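You operate a simulated robot arm through the tools that you are given. There is no shell and no other tool.

Carry out the task below with a simulated robot arm. There is one attempt and no reset: what you move stays moved.

TASK
Lift both bricks out of the soak tray on to the drip rack and drain the tray dry.
Fine: shut the drain again. Set down upright: small red brick, small yellow brick.
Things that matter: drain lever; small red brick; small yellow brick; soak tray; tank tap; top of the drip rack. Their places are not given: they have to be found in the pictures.

It is judged by the outcome, as a careful person would: the job done as asked, and still so three seconds after it is handed in. It fails if anything else is knocked over, pushed out of place, dropped, spilled or broken.

THE ROBOT
A 6-joint arm with a two-finger parallel gripper, fixed in place. Base frame: the origin is on the floor under the middle of its stand, x ahead of it, y to its left, z up. Lengths are in mm, angles in rad, forces in N, time in s.
With the tool pointing down near the work surface it reaches from about 300 to 660 mm from the base axis. Its first joint turns from -2.007 to 2.007 rad. Payload 3.43 kg.
The tool frame sits at the grasp point between the pads (the TCP): z along the fingers, y along the line on which they close. The tips reach 34 mm beyond it. The gripper opens to 128 mm. The fingers are 24 mm wide and 12 mm thick; the gripper's body (48 by 130 mm) begins 96 mm behind the TCP.
Orientation is told as [roll, pitch, yaw] about the base's x, y, z axes, in that order, counted from this pose: with the fingers straight down and closing along the base's y, the tool's x points along the base's -x, its y along +y and its z along -z.

THE INTERFACE
- The arm moves only by the tool send_rows. Its argument "plan" is a list that holds one entry, the list of rows, each a list of 7 numbers: the shift along the tool's x, y, z in m, then the turn, a rotation vector about the tool's x, y, z in rad, then the gripper command, from -1 (fully open) to 1 (shut), values between in proportion. In form: [[[tx, ty, tz, wx, wy, wz, gripper], ...]]. A call has 1 to 20 rows; each row is the pose to reach, as a shift and turn from the pose commanded when the call began, along the tool's axes at that moment. A row lasts 0.2 s, in which the tool goes at most 50 mm and 0.15 rad; a call with a longer step from one row to the next is refused whole, and so is a gripper value outside its range. Where a pose cannot be reached the arm comes as near as it can. A force on the tool above 40 N (or 10 N above the force at the start of the call, whichever is more), or a blocked arm, ends the call early, and 0.2 s more pass. The fingers move at their own pace (about 153 mm/s each) and stop on an object; they squeeze with about 31 N. The grip force told is the motor's: it shows also when the fingers shut on nothing. Time passes only in rows, and 0.2 s behind the last, so rows that repeat a pose let the fingers close. It gives the time, the measured TCP pose, the force on the tool (base axes), the opening and the grip force at its end, in the units of the frame above (readings bear some noise), with the torque about the TCP (base axes, N m) and any sound that the robot's microphone picked up.
- Cameras (640 x 400 px; columns grow to the right, rows downward): "scene" is fixed at [50.6, -649.2, 1590.3]; the picture's right is [0.96, -0.26, 0.00], its down [-0.24, -0.86, -0.45] and it looks along [0.12, 0.43, -0.89] (base axes); focal length 215 px, centre (320, 200). "wrist" rides on the gripper at [76, -11, -160] in the tool frame; the picture's right is [0.15, 0.99, 0.00], its down [-0.88, 0.13, -0.46] and it looks along [-0.45, 0.07, 0.89] (tool axes); focal length 234 px, centre (320, 200).
- snapshot(camera): a new picture of that camera. The clock stands still meanwhile.
- slide_trunk(by): slides the trunk up (or, below 0, down) by that many mm; the arm rides with it, the base frame stays. It gives what a move gives, with no picture.
- pixel_to_xyz(camera, pixels): for up to 12 pixels [column, row] of the newest picture of that camera ("zoom" is the newest enlarged one), the place [x, y, z] in the base frame of the surface seen there, good to about 2 mm. The clock stands still meanwhile.
- close_up(camera, box): a new picture of the part [left, top, right, bottom] of that camera's present view, enlarged. The clock stands still meanwhile.
- finish_job(): hands the job in; it is judged then, once.

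Unless the task says otherwise, let go and move clear before handing in.

The tools are called after ">>>" as name(argument=value, ...) on one line, values as JSON. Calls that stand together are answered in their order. send_rows: Moves the arm, as the interface text tells. Its arguments: {"type":"object","properties":{"plan":{"type":"array"}},"required":["plan"]} The other tools are called the same way: slide_trunk (by) moves the trunk up or down; snapshot (camera) takes a picture; pixel_to_xyz (camera, pixels) gives the place of the surface under pixels of a picture; close_up (camera, box) takes an enlarged picture of a part of a camera's view; finish_job () hands the job in.

At the start:

```text
clock: 0.0
eef_pos: [185.6, -324.3, 1240.3]
tcp_rot: [-0.001, -0.001, -0.001]
contact_force: [0.5, 0.9, -0.1]
wrist_torque: [0.01, 0.0, 0.02]
width: 128.1
grasp_force: 0.1
trunk travel left (down, up): [-875.0, 115.0]
```

scene: 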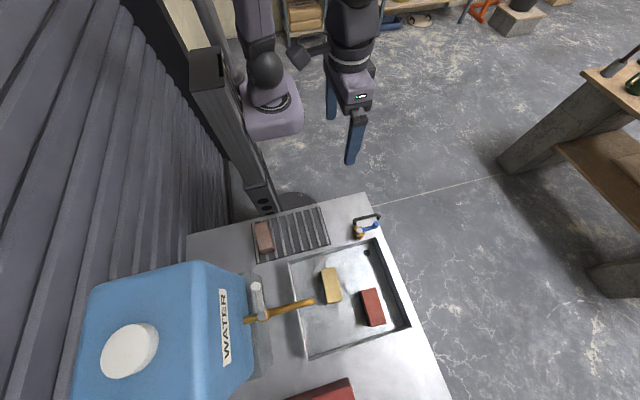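
wrist: 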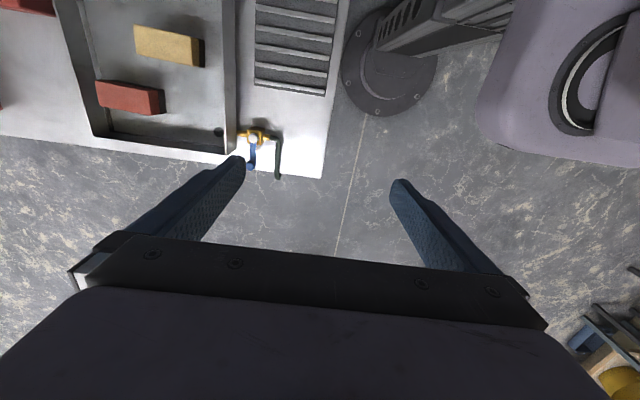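

The scene picture shows the tray with a yellow brick near (331,285) and a red brick near (372,307), a slatted rack near (290,233), and a lever/drain near (367,225). I'll enlarge these areas before measuring.

>>> close_up(camera="scene", box=[230, 180, 450, 400])

>>> close_up(camera="wrist", box=[60, 0, 360, 190])

```text
1.82 times, centred on (340, 290) of scene
```

zoom: 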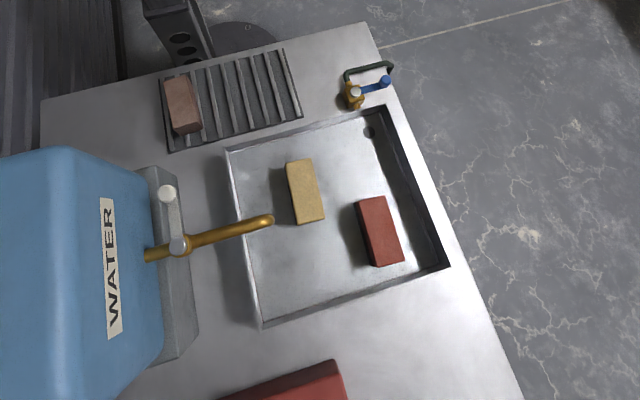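

```text
2.11 times, centred on (210, 95) of wrist
```

zoom: 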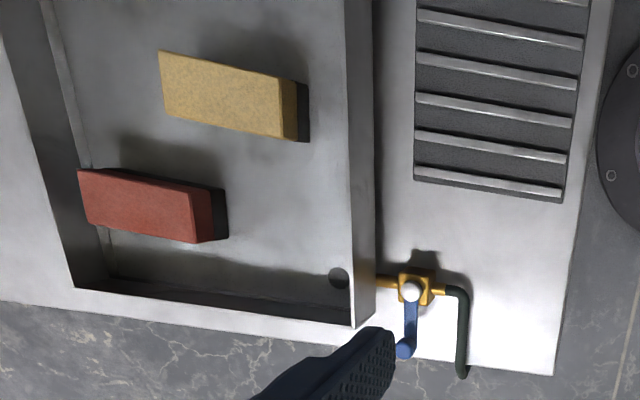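

The zoom shows a brass valve with a blue lever, lying across the pipe, beside the tray's drain hole, and the tank spout overhanging the tray. I'll measure these places with the newest pictures.

>>> close_up(camera="scene", box=[230, 180, 450, 400])

>>> pixel_to_xyz(camera="zoom", pixels=[[304, 190], [290, 165], [310, 160], [322, 218], [300, 224], [378, 225], [358, 202], [384, 197], [402, 258], [375, 267], [370, 132], [270, 280]])

>>> pixel_to_xyz(camera="zoom", pixels=[[355, 90], [370, 87], [386, 82], [350, 70], [390, 66], [228, 150], [382, 107], [446, 266], [263, 326], [270, 220], [180, 245], [167, 193]])

>>> pixel_to_xyz(camera="zoom", pixels=[[181, 100], [165, 82], [187, 75], [199, 127], [205, 100], [220, 100], [236, 95], [253, 88], [272, 82], [292, 78], [284, 50], [300, 115]])

>>> pixel_to_xyz(camera="zoom", pixels=[[160, 85], [172, 150], [42, 100], [365, 25], [340, 365], [290, 385], [110, 260], [150, 200], [220, 233], [245, 226], [180, 30], [490, 350]])

```text
1.82 times, centred on (340, 290) of scene
```

zoom: 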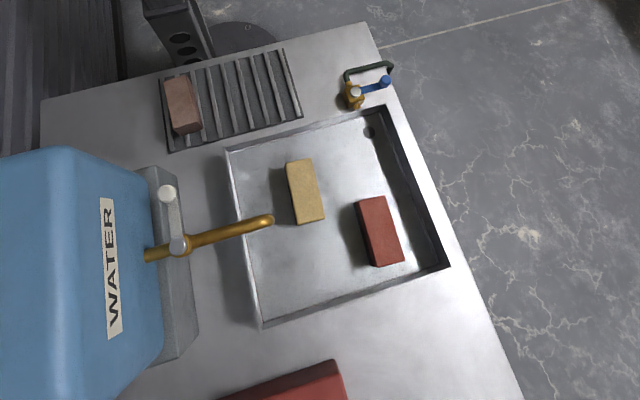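

```text
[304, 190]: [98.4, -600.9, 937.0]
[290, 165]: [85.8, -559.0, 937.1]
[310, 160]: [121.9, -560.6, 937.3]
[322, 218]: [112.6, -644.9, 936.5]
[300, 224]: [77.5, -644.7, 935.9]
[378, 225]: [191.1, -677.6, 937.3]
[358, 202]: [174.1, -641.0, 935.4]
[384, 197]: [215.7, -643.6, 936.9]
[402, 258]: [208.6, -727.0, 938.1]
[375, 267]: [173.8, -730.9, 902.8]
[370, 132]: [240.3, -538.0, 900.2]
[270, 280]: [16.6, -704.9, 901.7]
```

```text
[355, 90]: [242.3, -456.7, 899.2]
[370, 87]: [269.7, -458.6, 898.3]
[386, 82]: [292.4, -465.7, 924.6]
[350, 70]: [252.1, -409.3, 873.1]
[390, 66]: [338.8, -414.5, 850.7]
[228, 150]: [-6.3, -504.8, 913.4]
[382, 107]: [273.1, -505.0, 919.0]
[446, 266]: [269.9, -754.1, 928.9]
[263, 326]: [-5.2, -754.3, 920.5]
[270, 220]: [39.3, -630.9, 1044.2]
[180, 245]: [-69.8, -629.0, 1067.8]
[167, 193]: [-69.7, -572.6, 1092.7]
```

```text
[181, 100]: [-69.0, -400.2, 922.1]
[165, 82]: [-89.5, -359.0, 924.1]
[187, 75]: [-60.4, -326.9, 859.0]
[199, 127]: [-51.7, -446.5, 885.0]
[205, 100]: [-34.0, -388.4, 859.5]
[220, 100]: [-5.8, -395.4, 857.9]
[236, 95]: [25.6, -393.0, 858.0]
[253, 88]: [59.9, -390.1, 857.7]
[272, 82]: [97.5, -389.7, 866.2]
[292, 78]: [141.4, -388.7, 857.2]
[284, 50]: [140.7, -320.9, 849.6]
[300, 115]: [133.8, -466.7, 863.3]
```

```text
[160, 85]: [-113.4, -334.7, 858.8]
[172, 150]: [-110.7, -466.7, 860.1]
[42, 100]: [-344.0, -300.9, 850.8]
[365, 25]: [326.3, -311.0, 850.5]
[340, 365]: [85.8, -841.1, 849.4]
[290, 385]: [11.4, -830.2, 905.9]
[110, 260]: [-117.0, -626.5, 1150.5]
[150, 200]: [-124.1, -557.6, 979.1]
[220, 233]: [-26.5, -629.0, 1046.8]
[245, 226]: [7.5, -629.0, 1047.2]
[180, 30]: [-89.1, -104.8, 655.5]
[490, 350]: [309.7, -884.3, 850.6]
```

The measurements put the bricks' tops at z≈937, the surface in the tray at z≈901 (likely water), the rim at z≈920-929, and the rack's slats at z≈866. I'll turn the gripper by yaw -90 while moving above the near part of the tray, to look with the wrist camera.

>>> send_rows(plan=[[[0.003, -0.013, 0, 0, 0, 0.143, -1], [0.006, -0.026, 0, 0, 0, 0.286, -1], [0.009, -0.039, 0, 0, 0, 0.428, -1], [0.012, -0.052, 0, 0, 0, 0.571, -1], [0.015, -0.065, 0, 0, 0, 0.714, -1], [0.018, -0.078, 0, 0, 0, 0.857, -1], [0.021, -0.091, 0, 0, 0, 1.0, -1], [0.024, -0.104, 0, 0, 0, 1.142, -1], [0.027, -0.117, 0, 0, 0, 1.285, -1], [0.03, -0.13, 0, 0, 0, 1.428, -1], [0.033, -0.143, 0, 0, 0, 1.571, -1], [0.036, -0.156, 0, 0, 0, 1.571, -1]]])

>>> snapshot(camera="wrist")

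>>> snapshot(camera="scene")

```text
clock: 2.6
eef_pos: [150.9, -482.0, 1239.7]
tcp_rot: [0.0, 0.001, -1.573]
contact_force: [0.2, 0.1, -0.8]
wrist_torque: [0.03, 0.02, 0.0]
width: 127.7
grasp_force: 0.0
trunk travel left (down, up): [-875.0, 115.0]
```

```text
taken
```

wrist: 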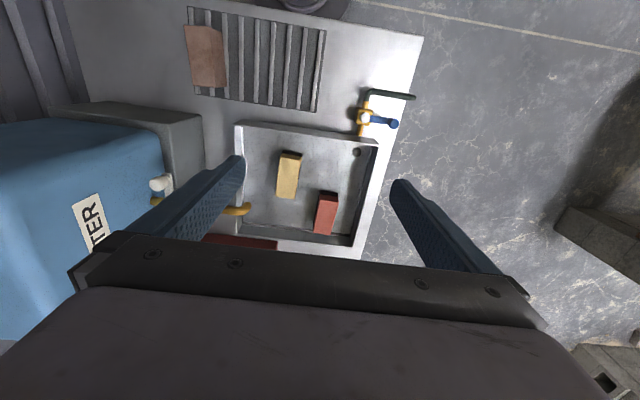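

```text
taken
```

scene: 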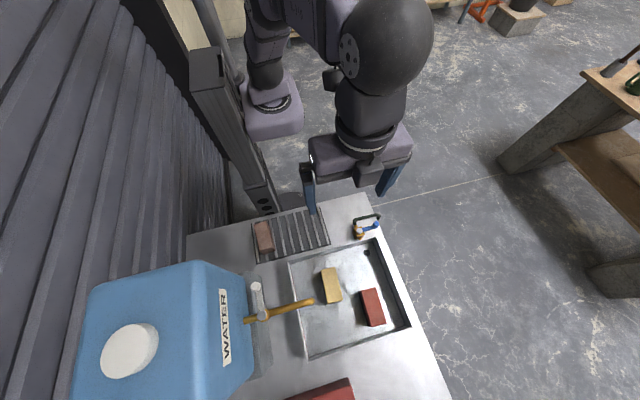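

The new wrist view covers the rack near (255,60), the valve near (370,117) and both bricks. I'll enlarge these parts to get slat pitch, lever shape and brick sizes.

>>> close_up(camera="wrist", box=[170, 0, 340, 120])

>>> pixel_to_xyz(camera="zoom", pixels=[[98, 120], [145, 120], [180, 100], [210, 180], [75, 180], [260, 200], [320, 200], [385, 200], [445, 200], [500, 200], [550, 200], [250, 350]])

>>> close_up(camera="wrist", box=[220, 80, 430, 250])

>>> close_up(camera="wrist", box=[330, 80, 430, 150])

```text
3.33 times, centred on (255, 60) of wrist
```

zoom: 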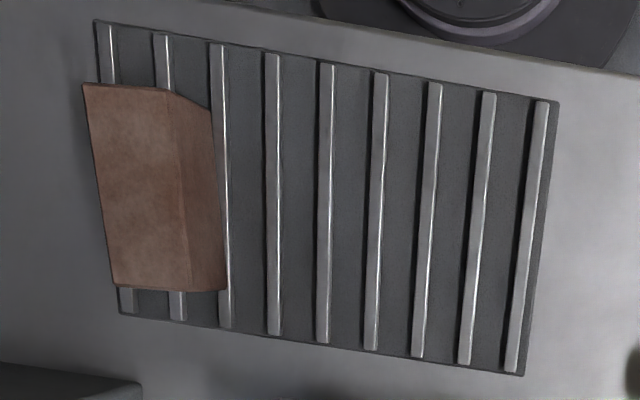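

```text
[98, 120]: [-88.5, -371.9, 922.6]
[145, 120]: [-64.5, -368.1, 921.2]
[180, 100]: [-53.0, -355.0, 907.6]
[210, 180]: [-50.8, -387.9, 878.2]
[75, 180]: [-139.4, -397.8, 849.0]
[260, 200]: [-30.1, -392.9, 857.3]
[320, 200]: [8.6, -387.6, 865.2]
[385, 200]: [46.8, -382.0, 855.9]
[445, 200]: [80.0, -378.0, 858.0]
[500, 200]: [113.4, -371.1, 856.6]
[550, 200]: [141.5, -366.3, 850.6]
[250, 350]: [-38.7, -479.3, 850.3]
```

```text
2.35 times, centred on (325, 165) of wrist
```

zoom: 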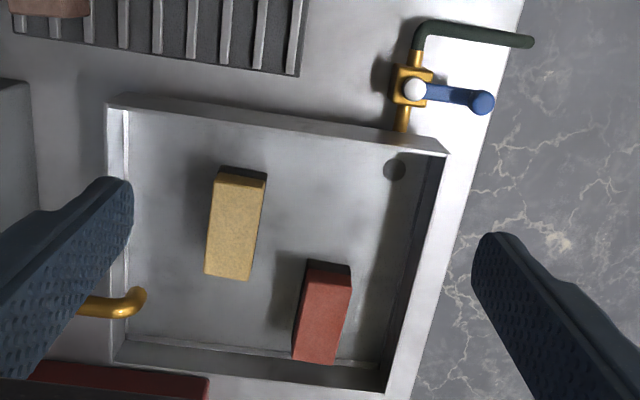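

```text
5.71 times, centred on (380, 115) of wrist
```

zoom: 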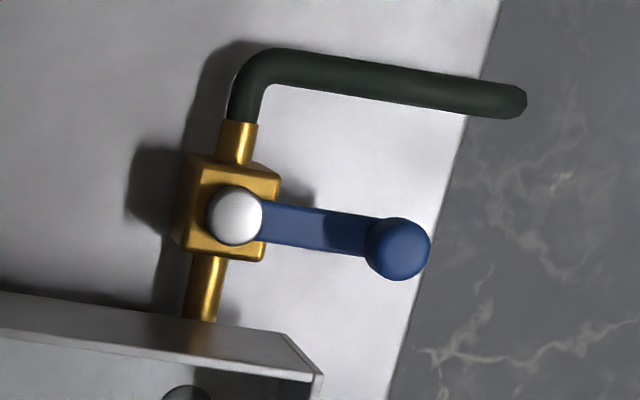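

The rack's slats run along y with about 30 mm pitch, so a brick must straddle two slats; the lever's blue knob is at zoom (398,248) and pivots under the white cap (235,215). I'll measure slats, lever and brick bases.

>>> pixel_to_xyz(camera="zoom", pixels=[[235, 215], [265, 220], [320, 230], [350, 240], [400, 250], [400, 225], [425, 250], [235, 140], [205, 290], [450, 90], [520, 100], [270, 180]])

>>> close_up(camera="wrist", box=[220, 110, 390, 250])

>>> pixel_to_xyz(camera="zoom", pixels=[[250, 240], [215, 160], [305, 165], [240, 305], [285, 300], [385, 360], [360, 300], [435, 300], [250, 130], [400, 200], [200, 250], [500, 280]])

>>> pixel_to_xyz(camera="zoom", pixels=[[65, 60], [75, 200], [480, 110], [490, 130], [520, 130], [570, 150], [480, 300], [40, 355], [70, 365], [85, 380], [60, 350], [300, 60]])

```text
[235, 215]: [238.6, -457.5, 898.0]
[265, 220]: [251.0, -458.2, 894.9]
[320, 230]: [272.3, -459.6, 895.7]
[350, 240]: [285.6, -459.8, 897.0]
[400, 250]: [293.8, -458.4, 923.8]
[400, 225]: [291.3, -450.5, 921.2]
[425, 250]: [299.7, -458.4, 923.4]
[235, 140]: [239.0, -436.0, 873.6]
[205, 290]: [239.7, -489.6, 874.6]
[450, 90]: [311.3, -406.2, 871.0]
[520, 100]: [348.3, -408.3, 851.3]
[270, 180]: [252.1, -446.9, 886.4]
```

```text
2.86 times, centred on (305, 180) of wrist
```

zoom: 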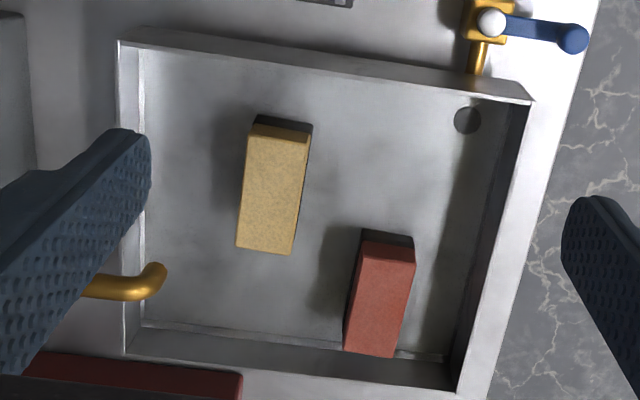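

```text
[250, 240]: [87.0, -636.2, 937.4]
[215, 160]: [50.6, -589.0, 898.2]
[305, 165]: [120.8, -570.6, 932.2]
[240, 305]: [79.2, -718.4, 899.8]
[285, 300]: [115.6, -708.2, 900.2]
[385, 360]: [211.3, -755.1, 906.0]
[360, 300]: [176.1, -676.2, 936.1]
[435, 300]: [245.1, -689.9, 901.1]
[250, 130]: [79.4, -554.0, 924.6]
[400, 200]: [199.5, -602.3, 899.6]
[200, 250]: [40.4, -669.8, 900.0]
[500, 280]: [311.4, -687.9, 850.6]
```

```text
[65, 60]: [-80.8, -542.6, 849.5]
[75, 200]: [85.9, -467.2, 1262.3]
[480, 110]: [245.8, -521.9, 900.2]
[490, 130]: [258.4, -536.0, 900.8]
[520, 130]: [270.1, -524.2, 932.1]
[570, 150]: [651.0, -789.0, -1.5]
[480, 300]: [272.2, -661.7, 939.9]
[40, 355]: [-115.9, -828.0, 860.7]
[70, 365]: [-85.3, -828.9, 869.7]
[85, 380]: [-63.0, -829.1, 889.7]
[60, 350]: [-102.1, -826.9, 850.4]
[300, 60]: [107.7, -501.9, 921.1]
```

The tray surface reads z≈900 all over and the red brick's centre is about (192,-685), some 710 mm out, beyond the stated reach. I'll test how far the arm reaches at this safe height by going toward it.

>>> send_rows(plan=[[[-0.04, 0.008, 0, 0, 0, 0, -1], [-0.08, 0.016, 0, 0, 0, 0, -1], [-0.12, 0.025, 0, 0, 0, 0, -1], [-0.16, 0.033, 0, 0, 0, 0, -1], [-0.203, 0.041, 0, 0, 0, 0, -1], [-0.203, 0.041, 0, 0, 0, 0, -1], [-0.203, 0.041, 0, 0, 0, 0, -1]]])

>>> snapshot(camera="wrist")

>>> snapshot(camera="scene")

```text
clock: 4.2
eef_pos: [165.0, -546.1, 1181.6]
tcp_rot: [0.0, 0.0, -1.572]
contact_force: [-0.3, 0.2, -0.5]
wrist_torque: [0.04, 0.0, -0.01]
width: 127.9
grasp_force: 0.0
out of reach, approached as far as the arm can: row 2, 3, 4, 5, 6, 7
trunk travel left (down, up): [-875.0, 115.0]
```

```text
taken
```

wrist: 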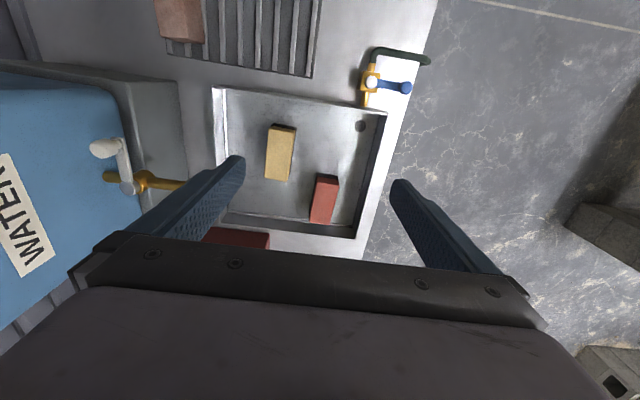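

```text
taken
```

scene: 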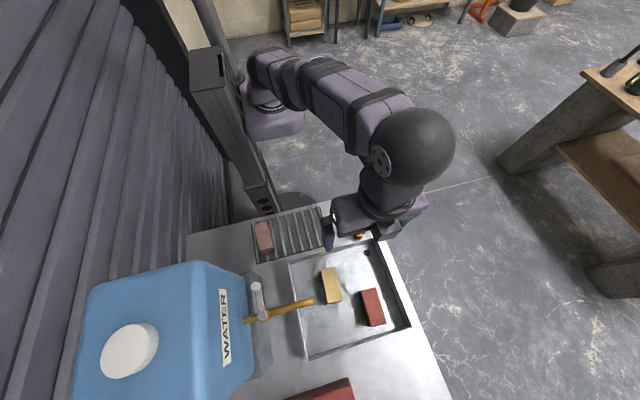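

At this height the arm stopped at r≈570 mm (165,-546,1182), so the red brick will need the tool tilted outward. First I'll retreat by the reverse shift, which also shows what pose the next command counts from.

>>> send_rows(plan=[[[0.04, -0.008, 0, 0, 0, 0, -1], [0.08, -0.016, 0, 0, 0, 0, -1], [0.08, -0.016, 0, 0, 0, 0, -1]]])

```text
clock: 5.0
eef_pos: [149.0, -466.0, 1186.3]
tcp_rot: [0.0, -0.001, -1.573]
contact_force: [-1.1, 0.5, -0.3]
wrist_torque: [-0.04, 0.02, 0.01]
width: 128.0
grasp_force: 0.1
trunk travel left (down, up): [-875.0, 115.0]
```

The command base is the pose actually reached, good. Now I'll turn back to yaw 0 and go above the drain lever's knob (294,-459) at z≈1040 for a close look.

>>> send_rows(plan=[[[0, 0.013, 0.013, 0, 0, -0.143, -1], [0, 0.026, 0.026, 0, 0, -0.286, -1], [0, 0.04, 0.04, 0, 0, -0.429, -1], [0, 0.053, 0.053, 0, 0, -0.572, -1], [0, 0.066, 0.066, 0, 0, -0.715, -1], [0, 0.079, 0.079, 0, 0, -0.858, -1], [0, 0.092, 0.092, 0, 0, -1.0, -1], [0, 0.105, 0.105, 0, 0, -1.143, -1], [0, 0.118, 0.118, 0, 0, -1.286, -1], [0, 0.131, 0.131, 0, 0, -1.43, -1], [0.007, 0.145, 0.146, 0, 0, -1.573, -1], [0.007, 0.145, 0.146, 0, 0, -1.573, -1]]])

>>> snapshot(camera="wrist")

>>> snapshot(camera="scene")

```text
clock: 7.6
eef_pos: [291.9, -458.8, 1040.5]
tcp_rot: [-0.001, 0.0, 0.005]
contact_force: [-0.3, -0.1, -1.0]
wrist_torque: [0.0, 0.0, -0.03]
width: 128.3
grasp_force: 0.1
trunk travel left (down, up): [-875.0, 115.0]
```

```text
taken
```

wrist: 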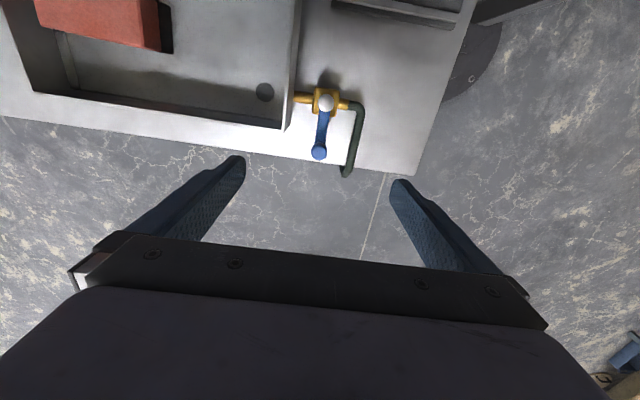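

```text
taken
```

scene: 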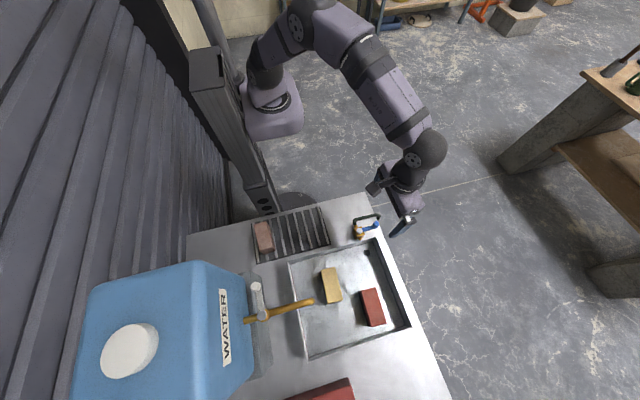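

>>> close_up(camera="wrist", box=[270, 70, 390, 190])

>>> pixel_to_xyz(camera="wrist", pixels=[[319, 152], [314, 152], [325, 152], [319, 147], [319, 158], [323, 130], [318, 130], [327, 102], [357, 120], [300, 98], [290, 110], [348, 170]])

```text
3.33 times, centred on (330, 130) of wrist
```

zoom: 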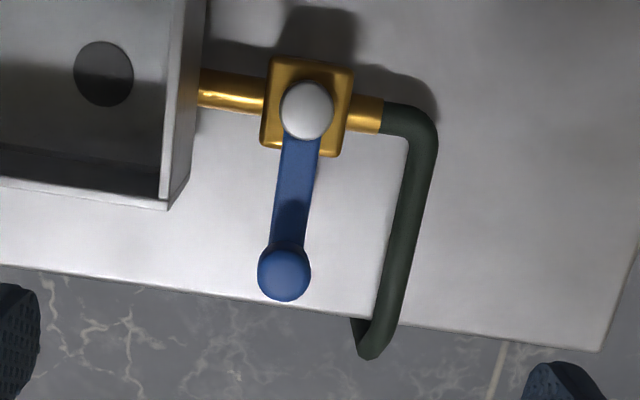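

```text
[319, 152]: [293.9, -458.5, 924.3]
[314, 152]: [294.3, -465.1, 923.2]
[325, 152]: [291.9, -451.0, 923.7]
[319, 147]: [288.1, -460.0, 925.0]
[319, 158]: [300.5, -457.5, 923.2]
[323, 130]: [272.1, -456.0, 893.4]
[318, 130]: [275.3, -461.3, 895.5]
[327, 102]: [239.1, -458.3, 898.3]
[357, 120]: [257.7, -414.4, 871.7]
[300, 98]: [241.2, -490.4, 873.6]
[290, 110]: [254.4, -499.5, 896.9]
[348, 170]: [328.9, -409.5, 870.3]
```

The knob is a post centred at (294,-458.5), top z=924, and the lever pivots at (239,-458); the tray wall blocks the -y side so it must open toward +y. I'll narrow the fingers and test at this height that the wrist can turn to yaw +90 along with the lever.

>>> send_rows(plan=[[[0, 0, 0, 0, 0, -0.143, 0.53], [0, 0, 0, 0, 0, -0.286, 0.53], [0, 0, 0, 0, 0, -0.429, 0.53], [0, 0, 0, 0, 0, -0.572, 0.53], [0, 0, 0, 0, 0, -0.715, 0.53], [0, 0, 0, 0, 0, -0.858, 0.53], [0, 0, 0, 0, 0, -1.0, 0.53], [0, 0, 0, 0, 0, -1.143, 0.53], [0, 0, 0, 0, 0, -1.286, 0.53], [0, 0, 0, 0, 0, -1.43, 0.53], [0, 0, 0, 0, 0, -1.571, 0.53], [0, 0, 0, 0, 0, -1.571, 0.53]]])

```text
clock: 10.2
eef_pos: [293.3, -458.7, 1040.6]
tcp_rot: [0.001, -0.001, 1.576]
contact_force: [-0.1, -0.8, 0.1]
wrist_torque: [0.0, 0.01, 0.0]
width: 30.1
grasp_force: 0.2
trunk travel left (down, up): [-875.0, 115.0]
```

Yaw +90 works and the opening is 30 mm. I'll turn back to yaw 0 and descend so the fingers straddle the knob, tips at about z 903.

>>> send_rows(plan=[[[0, 0, 0, 0, 0, 0.143, 0.53], [0, 0, 0, 0, 0, 0.286, 0.53], [0, 0, 0, 0, 0, 0.429, 0.53], [0, 0, 0, 0, 0, 0.572, 0.53], [0, 0, 0, 0, 0, 0.715, 0.53], [0, 0, 0, 0, 0, 0.858, 0.53], [0, 0, 0, 0, 0, 1.0, 0.53], [0, 0, 0, 0, 0, 1.143, 0.53], [0, 0, 0, 0, 0, 1.286, 0.53], [0, 0, 0, 0, 0, 1.43, 0.53], [0, -0.0007, 0, 0, 0, 1.576, 0.53], [0, -0.0007, 0.03, 0, 0, 1.576, 0.53], [0, -0.0007, 0.06, 0, 0, 1.576, 0.53], [0, -0.0007, 0.08, 0, 0, 1.576, 0.53], [0, -0.0007, 0.095, 0, 0, 1.576, 0.53], [0, -0.0007, 0.1035, 0, 0, 1.576, 0.53]]])

>>> snapshot(camera="wrist")

>>> close_up(camera="scene", box=[320, 180, 420, 280])

```text
clock: 13.6
eef_pos: [293.6, -458.9, 937.6]
tcp_rot: [0.0, 0.0, -0.002]
contact_force: [0.5, 0.2, 0.4]
wrist_torque: [0.0, 0.02, 0.05]
width: 30.0
grasp_force: 0.0
trunk travel left (down, up): [-875.0, 115.0]
```

```text
taken
```

wrist: 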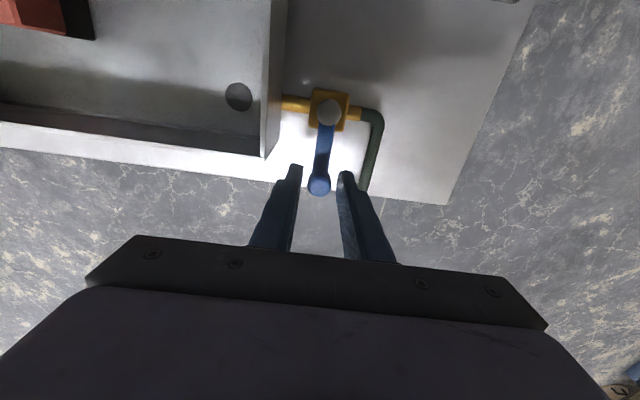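

```text
4.00 times, centred on (370, 230) of scene
```

zoom: 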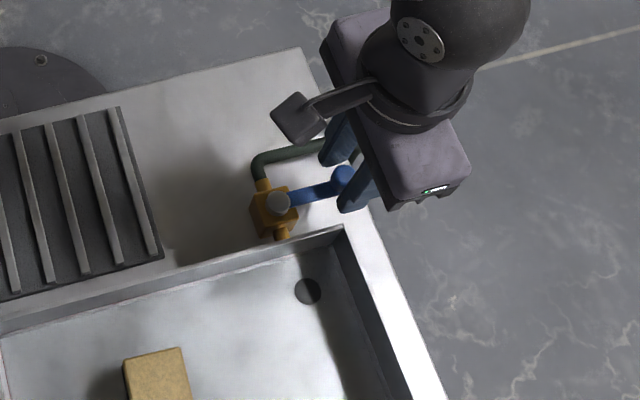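

The fingers straddle the knob with no contact force. I'll swing the cage along the lever's arc toward +y, halfway first, to see that it turns freely.

>>> send_rows(plan=[[[0.0005, 0.0071, 0, 0, 0, -0.13, 0.53], [0.0018, 0.0141, 0, 0, 0, -0.26, 0.53], [0.0042, 0.0209, 0, 0, 0, -0.39, 0.53], [0.0073, 0.0273, 0, 0, 0, -0.52, 0.53], [0.0112, 0.0333, 0, 0, 0, -0.65, 0.53], [0.0159, 0.0387, 0, 0, 0, -0.78, 0.53]]])

>>> close_up(camera="scene", box=[320, 180, 420, 280])

>>> snapshot(camera="wrist")

```text
clock: 15.0
eef_pos: [278.7, -421.4, 937.0]
tcp_rot: [0.0, -0.002, 0.781]
contact_force: [-0.7, 0.4, 0.2]
wrist_torque: [-0.01, 0.0, -0.02]
width: 30.4
grasp_force: 0.0
trunk travel left (down, up): [-875.0, 115.0]
```

```text
4.00 times, centred on (370, 230) of scene
```

zoom: 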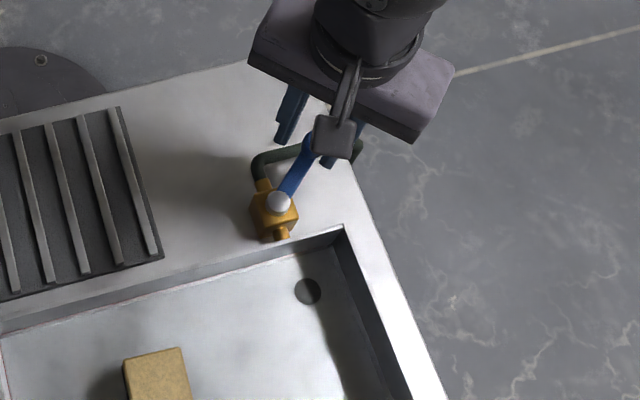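

```text
taken
```

wrist: 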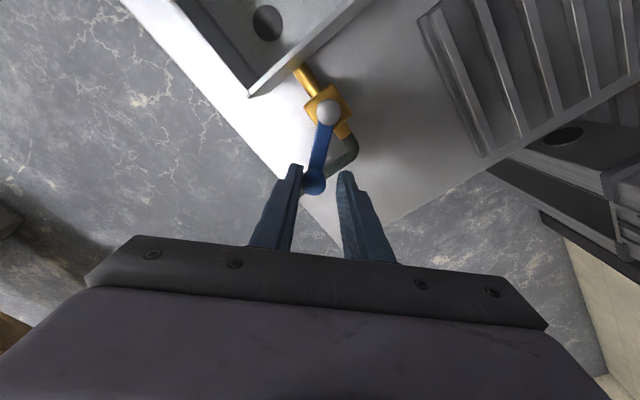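

The lever turns freely with no noticeable force. I'll continue the arc the remaining 45° plus a little for the finger slack.

>>> send_rows(plan=[[[0.0005, 0.0071, 0, 0, 0, -0.13, 0.53], [0.0018, 0.0141, 0, 0, 0, -0.26, 0.53], [0.0042, 0.0209, 0, 0, 0, -0.39, 0.53], [0.0073, 0.0273, 0, 0, 0, -0.52, 0.53], [0.0112, 0.0333, 0, 0, 0, -0.65, 0.53], [0.0159, 0.0387, 0, 0, 0, -0.78, 0.53], [0.0195, 0.042, 0, 0, 0, -0.87, 0.53], [0.0195, 0.042, 0, 0, 0, -0.87, 0.53]]])

>>> close_up(camera="scene", box=[320, 180, 420, 280])

>>> snapshot(camera="wrist")

```text
clock: 16.8
eef_pos: [237.3, -406.2, 936.8]
tcp_rot: [-0.004, 0.006, 1.649]
contact_force: [19.8, -5.0, 2.3]
wrist_torque: [-0.19, -0.6, -0.13]
width: 41.5
grasp_force: 9.9
trunk travel left (down, up): [-875.0, 115.0]
```

```text
4.00 times, centred on (370, 230) of scene
```

zoom: 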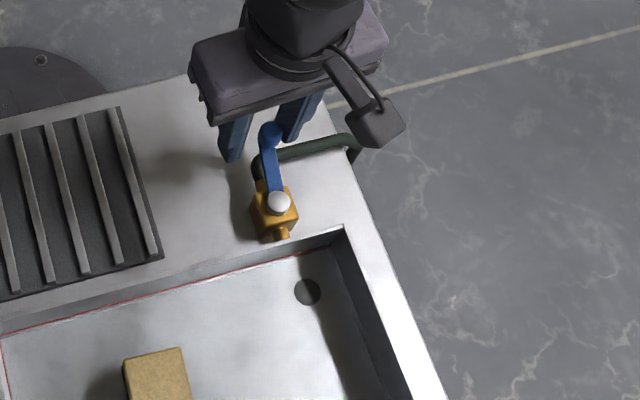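

```text
taken
```

wrist: 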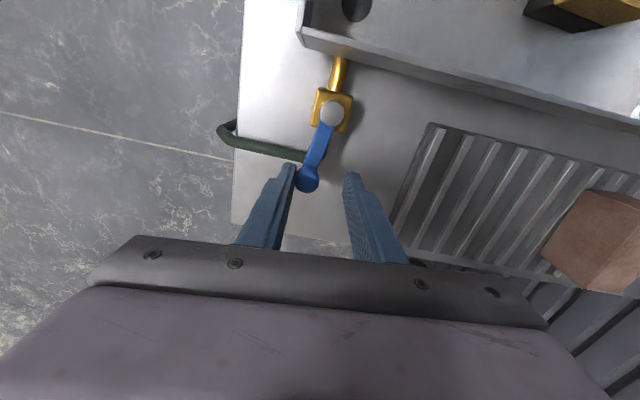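

The force rose to 20 N and the finger was pushed back, so the lever seems to be at its stop. I'll measure the lever's angle and the level in the tray.

>>> pixel_to_xyz(camera="wrist", pixels=[[307, 180], [302, 182], [312, 182], [307, 174], [332, 114], [318, 145], [355, 8], [440, 40]])

>>> close_up(camera="scene", box=[270, 210, 430, 370])

>>> pixel_to_xyz(camera="zoom", pixels=[[250, 150], [300, 250], [200, 300], [350, 340], [385, 170], [450, 300]])

```text
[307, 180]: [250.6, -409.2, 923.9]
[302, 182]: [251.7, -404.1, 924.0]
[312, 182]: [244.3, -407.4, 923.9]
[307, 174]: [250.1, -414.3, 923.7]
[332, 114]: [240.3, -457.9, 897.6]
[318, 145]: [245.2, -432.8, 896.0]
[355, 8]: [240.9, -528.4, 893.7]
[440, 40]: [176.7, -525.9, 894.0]
```

```text
2.50 times, centred on (350, 290) of scene
```

zoom: 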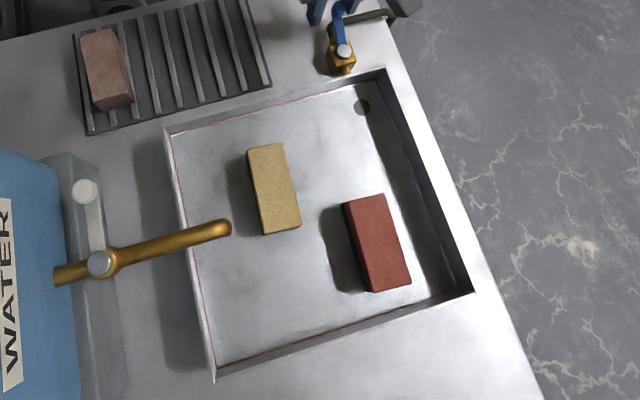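

```text
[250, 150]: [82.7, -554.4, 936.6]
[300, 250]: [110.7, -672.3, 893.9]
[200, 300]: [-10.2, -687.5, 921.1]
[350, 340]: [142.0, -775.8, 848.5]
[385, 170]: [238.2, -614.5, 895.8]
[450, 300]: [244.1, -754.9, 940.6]
```

The level fell from z≈900 to 894 (the red line marks the old waterline), so the drain is open, with the lever at about 80° at its stop. I'll recentre the fingers on the knob to release the push, then rise straight up.

>>> send_rows(plan=[[[0, -0.005, 0, 0, 0, 0, 0.53], [0, -0.01, 0, 0, 0, 0, 0.53], [0, -0.01, 0, 0, 0, 0, 0.5], [0, -0.01, -0.03, 0, 0, 0, 0.5], [0, -0.01, -0.07, 0, 0, 0, 0.5], [0, -0.01, -0.12, 0, 0, 0, 0.5]]])

>>> close_up(camera="scene", box=[270, 210, 430, 370])

>>> pixel_to_xyz(camera="zoom", pixels=[[300, 250], [385, 170], [340, 15], [344, 50], [342, 30]])

```text
clock: 18.2
eef_pos: [244.3, -402.3, 1056.6]
tcp_rot: [0.0, -0.001, 1.648]
contact_force: [-0.3, 0.8, 0.4]
wrist_torque: [0.0, 0.0, 0.02]
width: 31.9
grasp_force: 0.1
trunk travel left (down, up): [-875.0, 115.0]
```

```text
2.50 times, centred on (350, 290) of scene
```

zoom: 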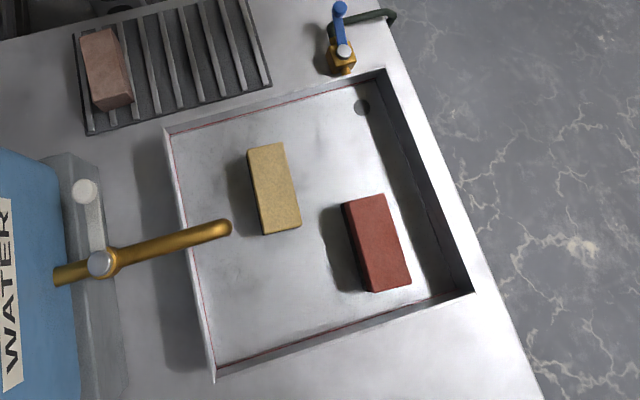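

```text
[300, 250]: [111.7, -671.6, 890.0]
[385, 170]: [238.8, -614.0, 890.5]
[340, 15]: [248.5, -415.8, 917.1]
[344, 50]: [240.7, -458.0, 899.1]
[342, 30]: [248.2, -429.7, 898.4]
```

The level is now z≈890 and falling, and the lever stays put. Next I'll raise and turn the gripper back toward yaw -90 to view and measure the bricks; first half of the turn now.

>>> send_rows(plan=[[[0.004, 0.005, -0.004, 0, 0, 0.14, -0.1], [0.008, 0.011, -0.008, 0, 0, 0.28, -0.1], [0.012, 0.016, -0.012, 0, 0, 0.42, -0.1], [0.016, 0.022, -0.016, 0, 0, 0.56, -0.1], [0.02, 0.028, -0.02, 0, 0, 0.7, -0.1], [0.024, 0.033, -0.024, 0, 0, 0.84, -0.1], [0.028, 0.038, -0.028, 0, 0, 0.98, -0.1], [0.032, 0.044, -0.032, 0, 0, 1.12, -0.1], [0.036, 0.05, -0.036, 0, 0, 1.26, -0.1], [0.04, 0.056, -0.04, 0, 0, 1.4, -0.1], [0.043, 0.06, -0.043, 0, 0, 1.54, -0.1], [0.045, 0.064, -0.045, 0, 0, 1.648, -0.1]]])

```text
clock: 20.8
eef_pos: [183.8, -453.8, 1102.5]
tcp_rot: [0.001, -0.001, -0.002]
contact_force: [0.0, 0.3, 0.6]
wrist_torque: [0.0, -0.05, -0.01]
width: 70.3
grasp_force: 0.1
trunk travel left (down, up): [-875.0, 115.0]
```

The pose is as expected at yaw 0. I'll do the second half of the turn, to yaw about -1.66, and stop above the bricks.

>>> send_rows(plan=[[[0.004, -0.006, 0, 0, 0, 0.14, -0.1], [0.008, -0.011, 0, 0, 0, 0.28, -0.1], [0.011, -0.017, 0, 0, 0, 0.42, -0.1], [0.015, -0.022, 0, 0, 0, 0.56, -0.1], [0.019, -0.028, 0, 0, 0, 0.7, -0.1], [0.022, -0.033, 0, 0, 0, 0.84, -0.1], [0.026, -0.039, 0, 0, 0, 0.98, -0.1], [0.03, -0.045, 0, 0, 0, 1.12, -0.1], [0.034, -0.05, 0, 0, 0, 1.26, -0.1], [0.038, -0.056, 0, 0, 0, 1.4, -0.1], [0.042, -0.062, 0, 0, 0, 1.54, -0.1], [0.044, -0.066, 0, 0, 0, 1.66, -0.1], [0.044, -0.066, 0, 0, 0, 1.66, -0.1]]])

>>> snapshot(camera="wrist")

>>> close_up(camera="wrist", box=[200, 60, 440, 220])

```text
clock: 23.6
eef_pos: [139.3, -519.6, 1102.0]
tcp_rot: [-0.001, 0.0, -1.661]
contact_force: [-0.2, -0.5, 0.3]
wrist_torque: [0.0, 0.02, -0.03]
width: 70.4
grasp_force: 0.1
trunk travel left (down, up): [-875.0, 115.0]
```

```text
taken
```

wrist: 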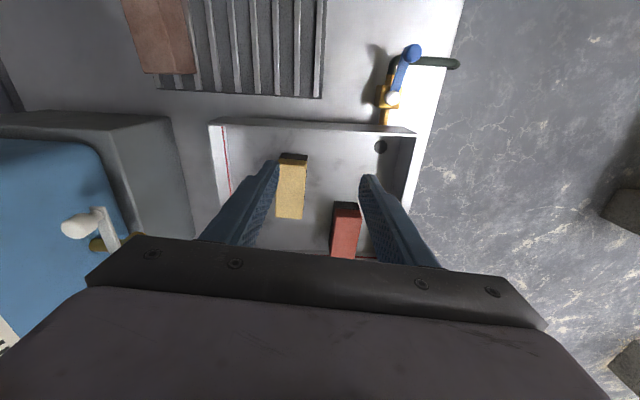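

```text
2.50 times, centred on (320, 140) of wrist
```

zoom: 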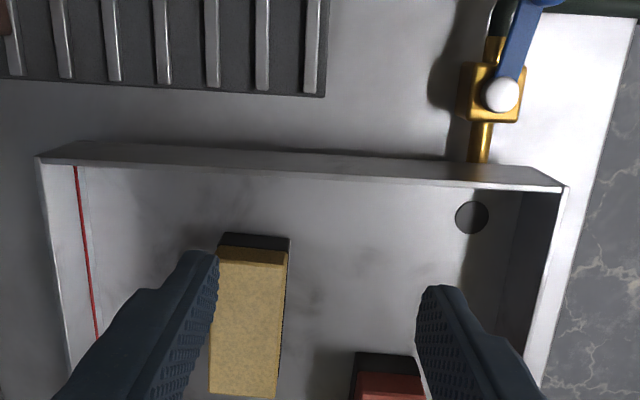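

The yellow brick is seen between the fingers at zoom (250,320), its near end dark where it stood in water. I'll measure its edges and the present level.

>>> pixel_to_xyz(camera="zoom", pixels=[[222, 268], [284, 270], [278, 390], [250, 330], [250, 258], [225, 242], [285, 245], [250, 240], [330, 280], [472, 217], [150, 260], [380, 390]])

>>> pixel_to_xyz(camera="wrist", pixels=[[280, 164], [304, 166], [301, 216], [278, 214], [335, 212], [357, 212], [345, 240], [335, 203], [357, 205], [325, 195], [332, 250], [354, 255]])

>>> close_up(camera="scene", box=[290, 240, 420, 360])

```text
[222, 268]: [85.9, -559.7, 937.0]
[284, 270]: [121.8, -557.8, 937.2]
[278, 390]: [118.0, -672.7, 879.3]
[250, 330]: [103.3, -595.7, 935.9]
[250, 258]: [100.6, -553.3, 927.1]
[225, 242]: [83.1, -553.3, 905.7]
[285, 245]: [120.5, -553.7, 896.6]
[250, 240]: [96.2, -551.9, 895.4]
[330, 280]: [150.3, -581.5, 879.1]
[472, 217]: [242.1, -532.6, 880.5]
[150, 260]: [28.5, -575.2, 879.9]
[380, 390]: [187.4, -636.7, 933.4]
```

```text
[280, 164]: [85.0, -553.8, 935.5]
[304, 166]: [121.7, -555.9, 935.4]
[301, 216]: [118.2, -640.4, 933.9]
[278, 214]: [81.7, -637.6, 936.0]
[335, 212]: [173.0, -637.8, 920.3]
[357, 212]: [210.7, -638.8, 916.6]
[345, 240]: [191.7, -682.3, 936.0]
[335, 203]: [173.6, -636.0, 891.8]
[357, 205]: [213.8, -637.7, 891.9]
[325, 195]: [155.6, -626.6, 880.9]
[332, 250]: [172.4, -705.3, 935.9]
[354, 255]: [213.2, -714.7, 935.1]
```

```text
3.33 times, centred on (355, 300) of scene
```

zoom: 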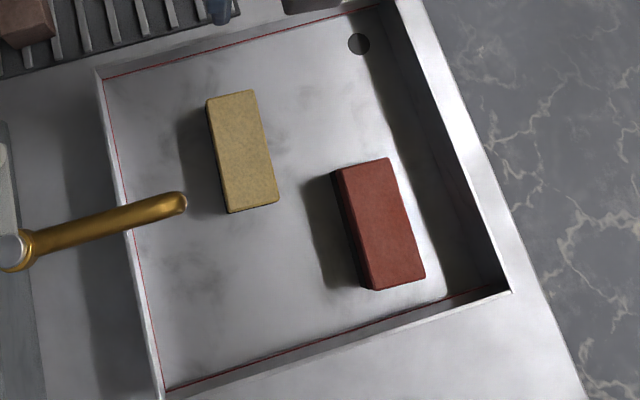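

The tray floor or remaining film reads z≈879-880, so the bricks are about 57 mm tall with tops at 937. I'll refine both bricks' top corners in this enlarged scene picture.

>>> pixel_to_xyz(camera="zoom", pixels=[[211, 103], [250, 95], [275, 198], [234, 207], [346, 171], [385, 162], [421, 274], [376, 285], [213, 150], [266, 150], [354, 230], [407, 230]])

>>> pixel_to_xyz(camera="zoom", pixels=[[216, 150], [263, 150], [222, 185], [268, 180], [360, 240], [405, 230], [185, 203], [175, 200], [160, 210], [300, 300], [150, 300], [340, 100]])

```text
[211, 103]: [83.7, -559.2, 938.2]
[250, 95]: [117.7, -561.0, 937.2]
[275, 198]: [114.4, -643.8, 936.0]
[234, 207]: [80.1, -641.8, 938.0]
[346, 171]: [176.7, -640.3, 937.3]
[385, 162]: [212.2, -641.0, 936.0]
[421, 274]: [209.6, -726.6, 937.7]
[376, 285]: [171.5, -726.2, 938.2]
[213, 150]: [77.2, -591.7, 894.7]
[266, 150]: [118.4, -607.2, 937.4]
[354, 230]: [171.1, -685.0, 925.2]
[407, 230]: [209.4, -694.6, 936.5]
```

```text
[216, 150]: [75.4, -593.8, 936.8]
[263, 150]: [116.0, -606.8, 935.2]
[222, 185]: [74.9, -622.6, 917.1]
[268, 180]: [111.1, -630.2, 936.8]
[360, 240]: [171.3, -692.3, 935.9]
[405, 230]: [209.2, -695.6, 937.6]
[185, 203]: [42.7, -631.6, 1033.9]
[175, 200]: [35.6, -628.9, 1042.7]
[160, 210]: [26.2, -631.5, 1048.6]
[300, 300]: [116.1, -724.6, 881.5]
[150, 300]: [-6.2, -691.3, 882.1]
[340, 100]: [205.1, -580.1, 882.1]
```

The bricks are well located: yellow centre (99.5,-600), red centre (192.5,-683), both turned about 0.05 rad. I'll use a 0.3 rad outward tilt about the closing axis, which clears the spout and gives reach, and go to a pre-grasp pose above the yellow brick.

>>> send_rows(plan=[[[0, 0, 0, -0.002, -0.1, -0.014, 0.1], [0, 0, 0, -0.004, -0.2, -0.028, 0.1], [0, 0, 0, -0.006, -0.3, -0.041, 0.1], [-0.02, -0.008, 0, -0.006, -0.3, -0.041, 0.1], [-0.04, -0.017, 0, -0.006, -0.3, -0.041, 0.1], [-0.06, -0.025, 0, -0.006, -0.3, -0.041, 0.1], [-0.0777, -0.0329, 0, -0.006, -0.3, -0.041, 0.1], [-0.0777, -0.0329, 0, -0.006, -0.3, -0.041, 0.1]]])

>>> snapshot(camera="wrist")

>>> snapshot(camera="scene")

```text
clock: 25.4
eef_pos: [99.7, -592.8, 1102.7]
tcp_rot: [0.0, -0.301, -1.619]
contact_force: [-0.8, 0.5, -0.7]
wrist_torque: [-0.03, -0.01, -0.01]
width: 57.6
grasp_force: 0.0
trunk travel left (down, up): [-875.0, 115.0]
```

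```text
taken
```

wrist: 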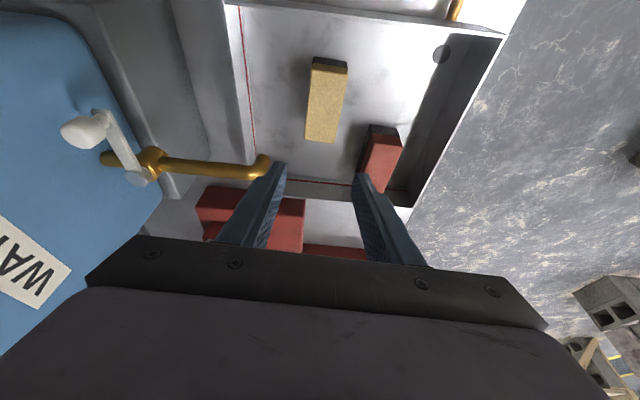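

```text
taken
```

scene: 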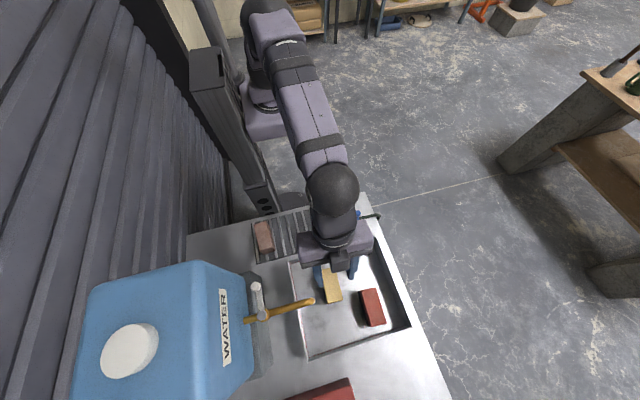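

The pose is right: TCP (99.7,-592.8,1102.7), tilted 0.30, with the yellow brick at wrist (326,100) lined up and the spout clear to the left. I'll descend vertically until the tips are just beside the brick's top and check.

>>> send_rows(plan=[[[0.0118, 0, 0.0382, 0, 0, 0, 0.1], [0.0237, 0, 0.0764, 0, 0, 0, 0.1], [0.0355, 0, 0.1146, 0, 0, 0, 0.1], [0.0414, 0, 0.1337, 0, 0, 0, 0.1], [0.0414, 0, 0.1337, 0, 0, 0, 0.1]]])

>>> snapshot(camera="wrist")

>>> close_up(camera="scene", box=[260, 200, 420, 340])

```text
clock: 26.6
eef_pos: [100.3, -594.6, 961.9]
tcp_rot: [0.0, -0.3, -1.617]
contact_force: [0.5, 1.1, -0.1]
wrist_torque: [0.02, 0.01, -0.01]
width: 57.8
grasp_force: 0.1
trunk travel left (down, up): [-875.0, 115.0]
```

```text
taken
```

wrist: 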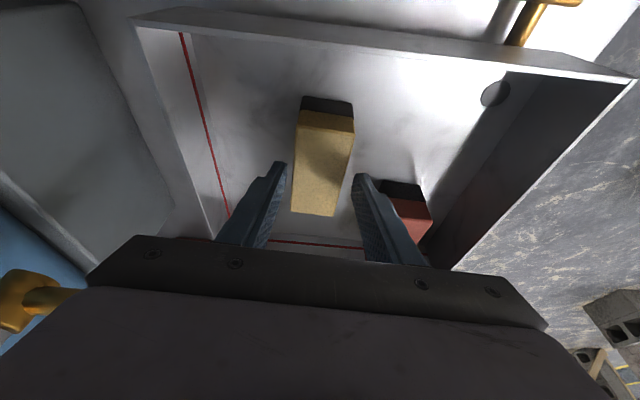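

```text
2.86 times, centred on (340, 270) of scene
```

zoom: 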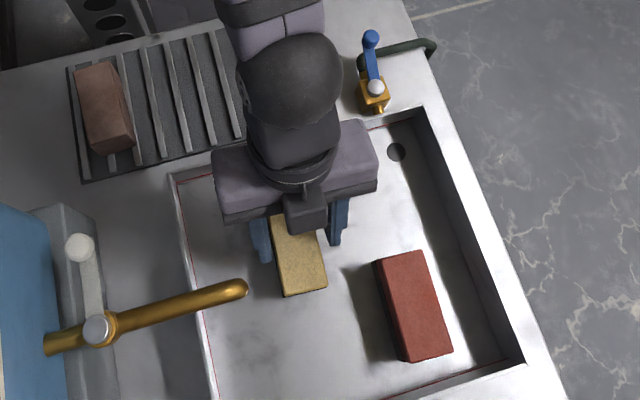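

The brick sits centred between the fingers. I'll descend the last 40 mm (tips to about z 886) and then close on it.

>>> send_rows(plan=[[[0.0059, 0, 0.0191, 0, 0, 0, 0.1], [0.0089, 0, 0.0286, 0, 0, 0, 0.1], [0.0118, 0, 0.0382, 0, 0, 0, 0.1], [0.0118, 0, 0.0382, 0, 0, 0, 0.1]]])

>>> snapshot(camera="wrist")

```text
clock: 27.6
eef_pos: [99.1, -593.8, 920.9]
tcp_rot: [0.002, -0.3, -1.621]
contact_force: [0.1, 0.2, -0.2]
wrist_torque: [-0.01, -0.04, 0.0]
width: 57.5
grasp_force: 0.1
trunk travel left (down, up): [-875.0, 115.0]
```

```text
taken
```

wrist: 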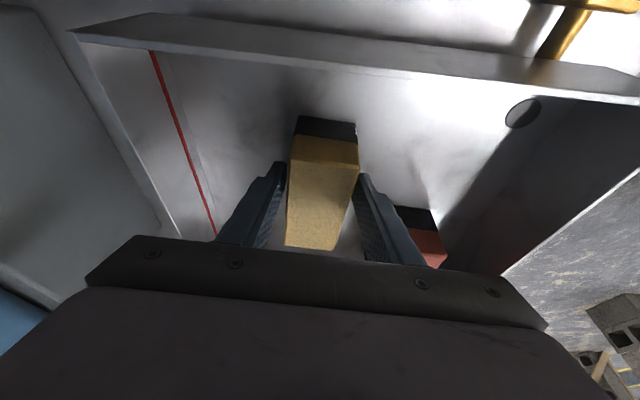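

No contact and the fingers flank the brick. I'll close the gripper.

>>> send_rows(plan=[[[0, 0, 0, 0, 0, 0, 0.4], [0, 0, 0, 0, 0, 0, 1], [0, 0, 0, 0, 0, 0, 1], [0, 0, 0, 0, 0, 0, 1]]])

>>> snapshot(camera="wrist")

```text
clock: 28.6
eef_pos: [98.5, -595.4, 921.1]
tcp_rot: [0.0, -0.3, -1.618]
contact_force: [-1.7, -0.3, 0.4]
wrist_torque: [-0.03, 0.05, -0.07]
width: 43.7
grasp_force: 31.1
trunk travel left (down, up): [-875.0, 115.0]
```

```text
taken
```

wrist: 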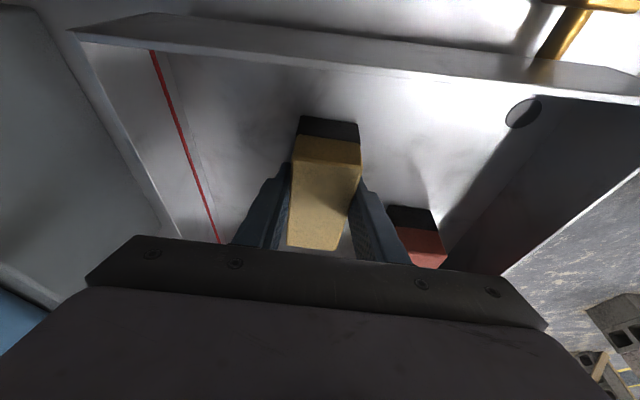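

The brick is gripped at 43.7 mm with 31 N. I'll lift slowly a first 20 mm and check the load.

>>> send_rows(plan=[[[-0.0015, 0, -0.0048, 0, 0, 0, 1], [-0.003, 0, -0.0096, 0, 0, 0, 1], [-0.006, 0, -0.019, 0, 0, 0, 1], [-0.006, 0, -0.019, 0, 0, 0, 1]]])

>>> snapshot(camera="wrist")

```text
clock: 29.6
eef_pos: [100.9, -594.3, 941.3]
tcp_rot: [0.001, -0.298, -1.617]
contact_force: [0.6, -0.5, -3.1]
wrist_torque: [0.02, 0.01, 0.0]
width: 43.8
grasp_force: 30.3
trunk travel left (down, up): [-875.0, 115.0]
```

```text
taken
```

wrist: 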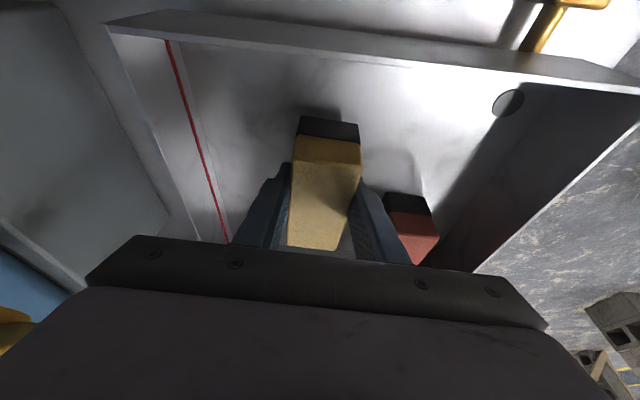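

The brick came up cleanly with a load of about 3 N. I'll lift on to z≈1030 and re-measure the rack's slats.

>>> send_rows(plan=[[[-0.0059, 0, -0.0191, 0, 0, 0, 1], [-0.0133, 0, -0.043, 0, 0, 0, 1], [-0.0207, 0, -0.0669, 0, 0, 0, 1], [-0.0266, 0, -0.086, 0, 0, 0, 1], [-0.0266, 0, -0.086, 0, 0, 0, 1]]])

>>> close_up(camera="scene", box=[235, 190, 345, 270])

>>> snapshot(camera="wrist")

```text
clock: 30.8
eef_pos: [100.6, -594.4, 1032.3]
tcp_rot: [-0.001, -0.299, -1.62]
contact_force: [-0.8, 0.2, -3.7]
wrist_torque: [0.02, 0.0, 0.03]
width: 43.9
grasp_force: 31.4
trunk travel left (down, up): [-875.0, 115.0]
```

```text
5.00 times, centred on (290, 230) of scene
```

zoom: 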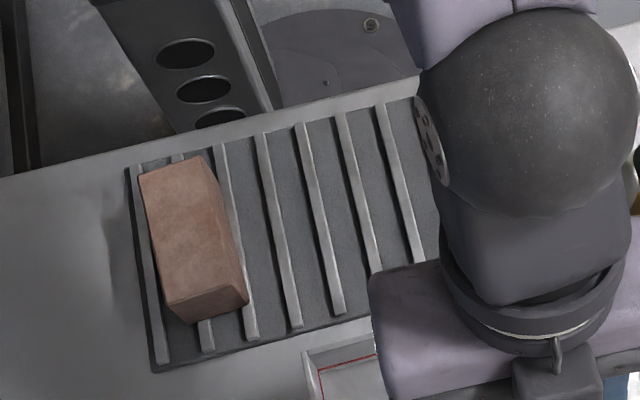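

```text
taken
```

wrist: 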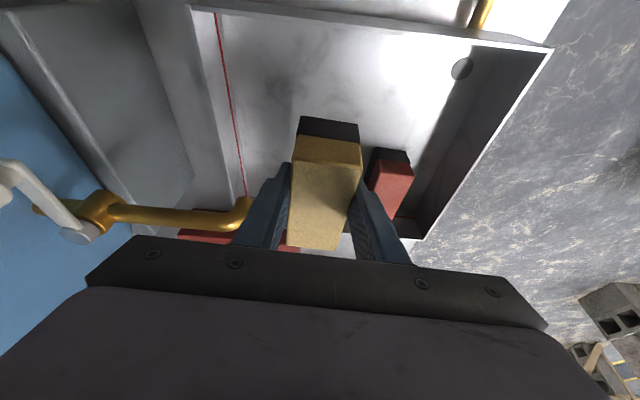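

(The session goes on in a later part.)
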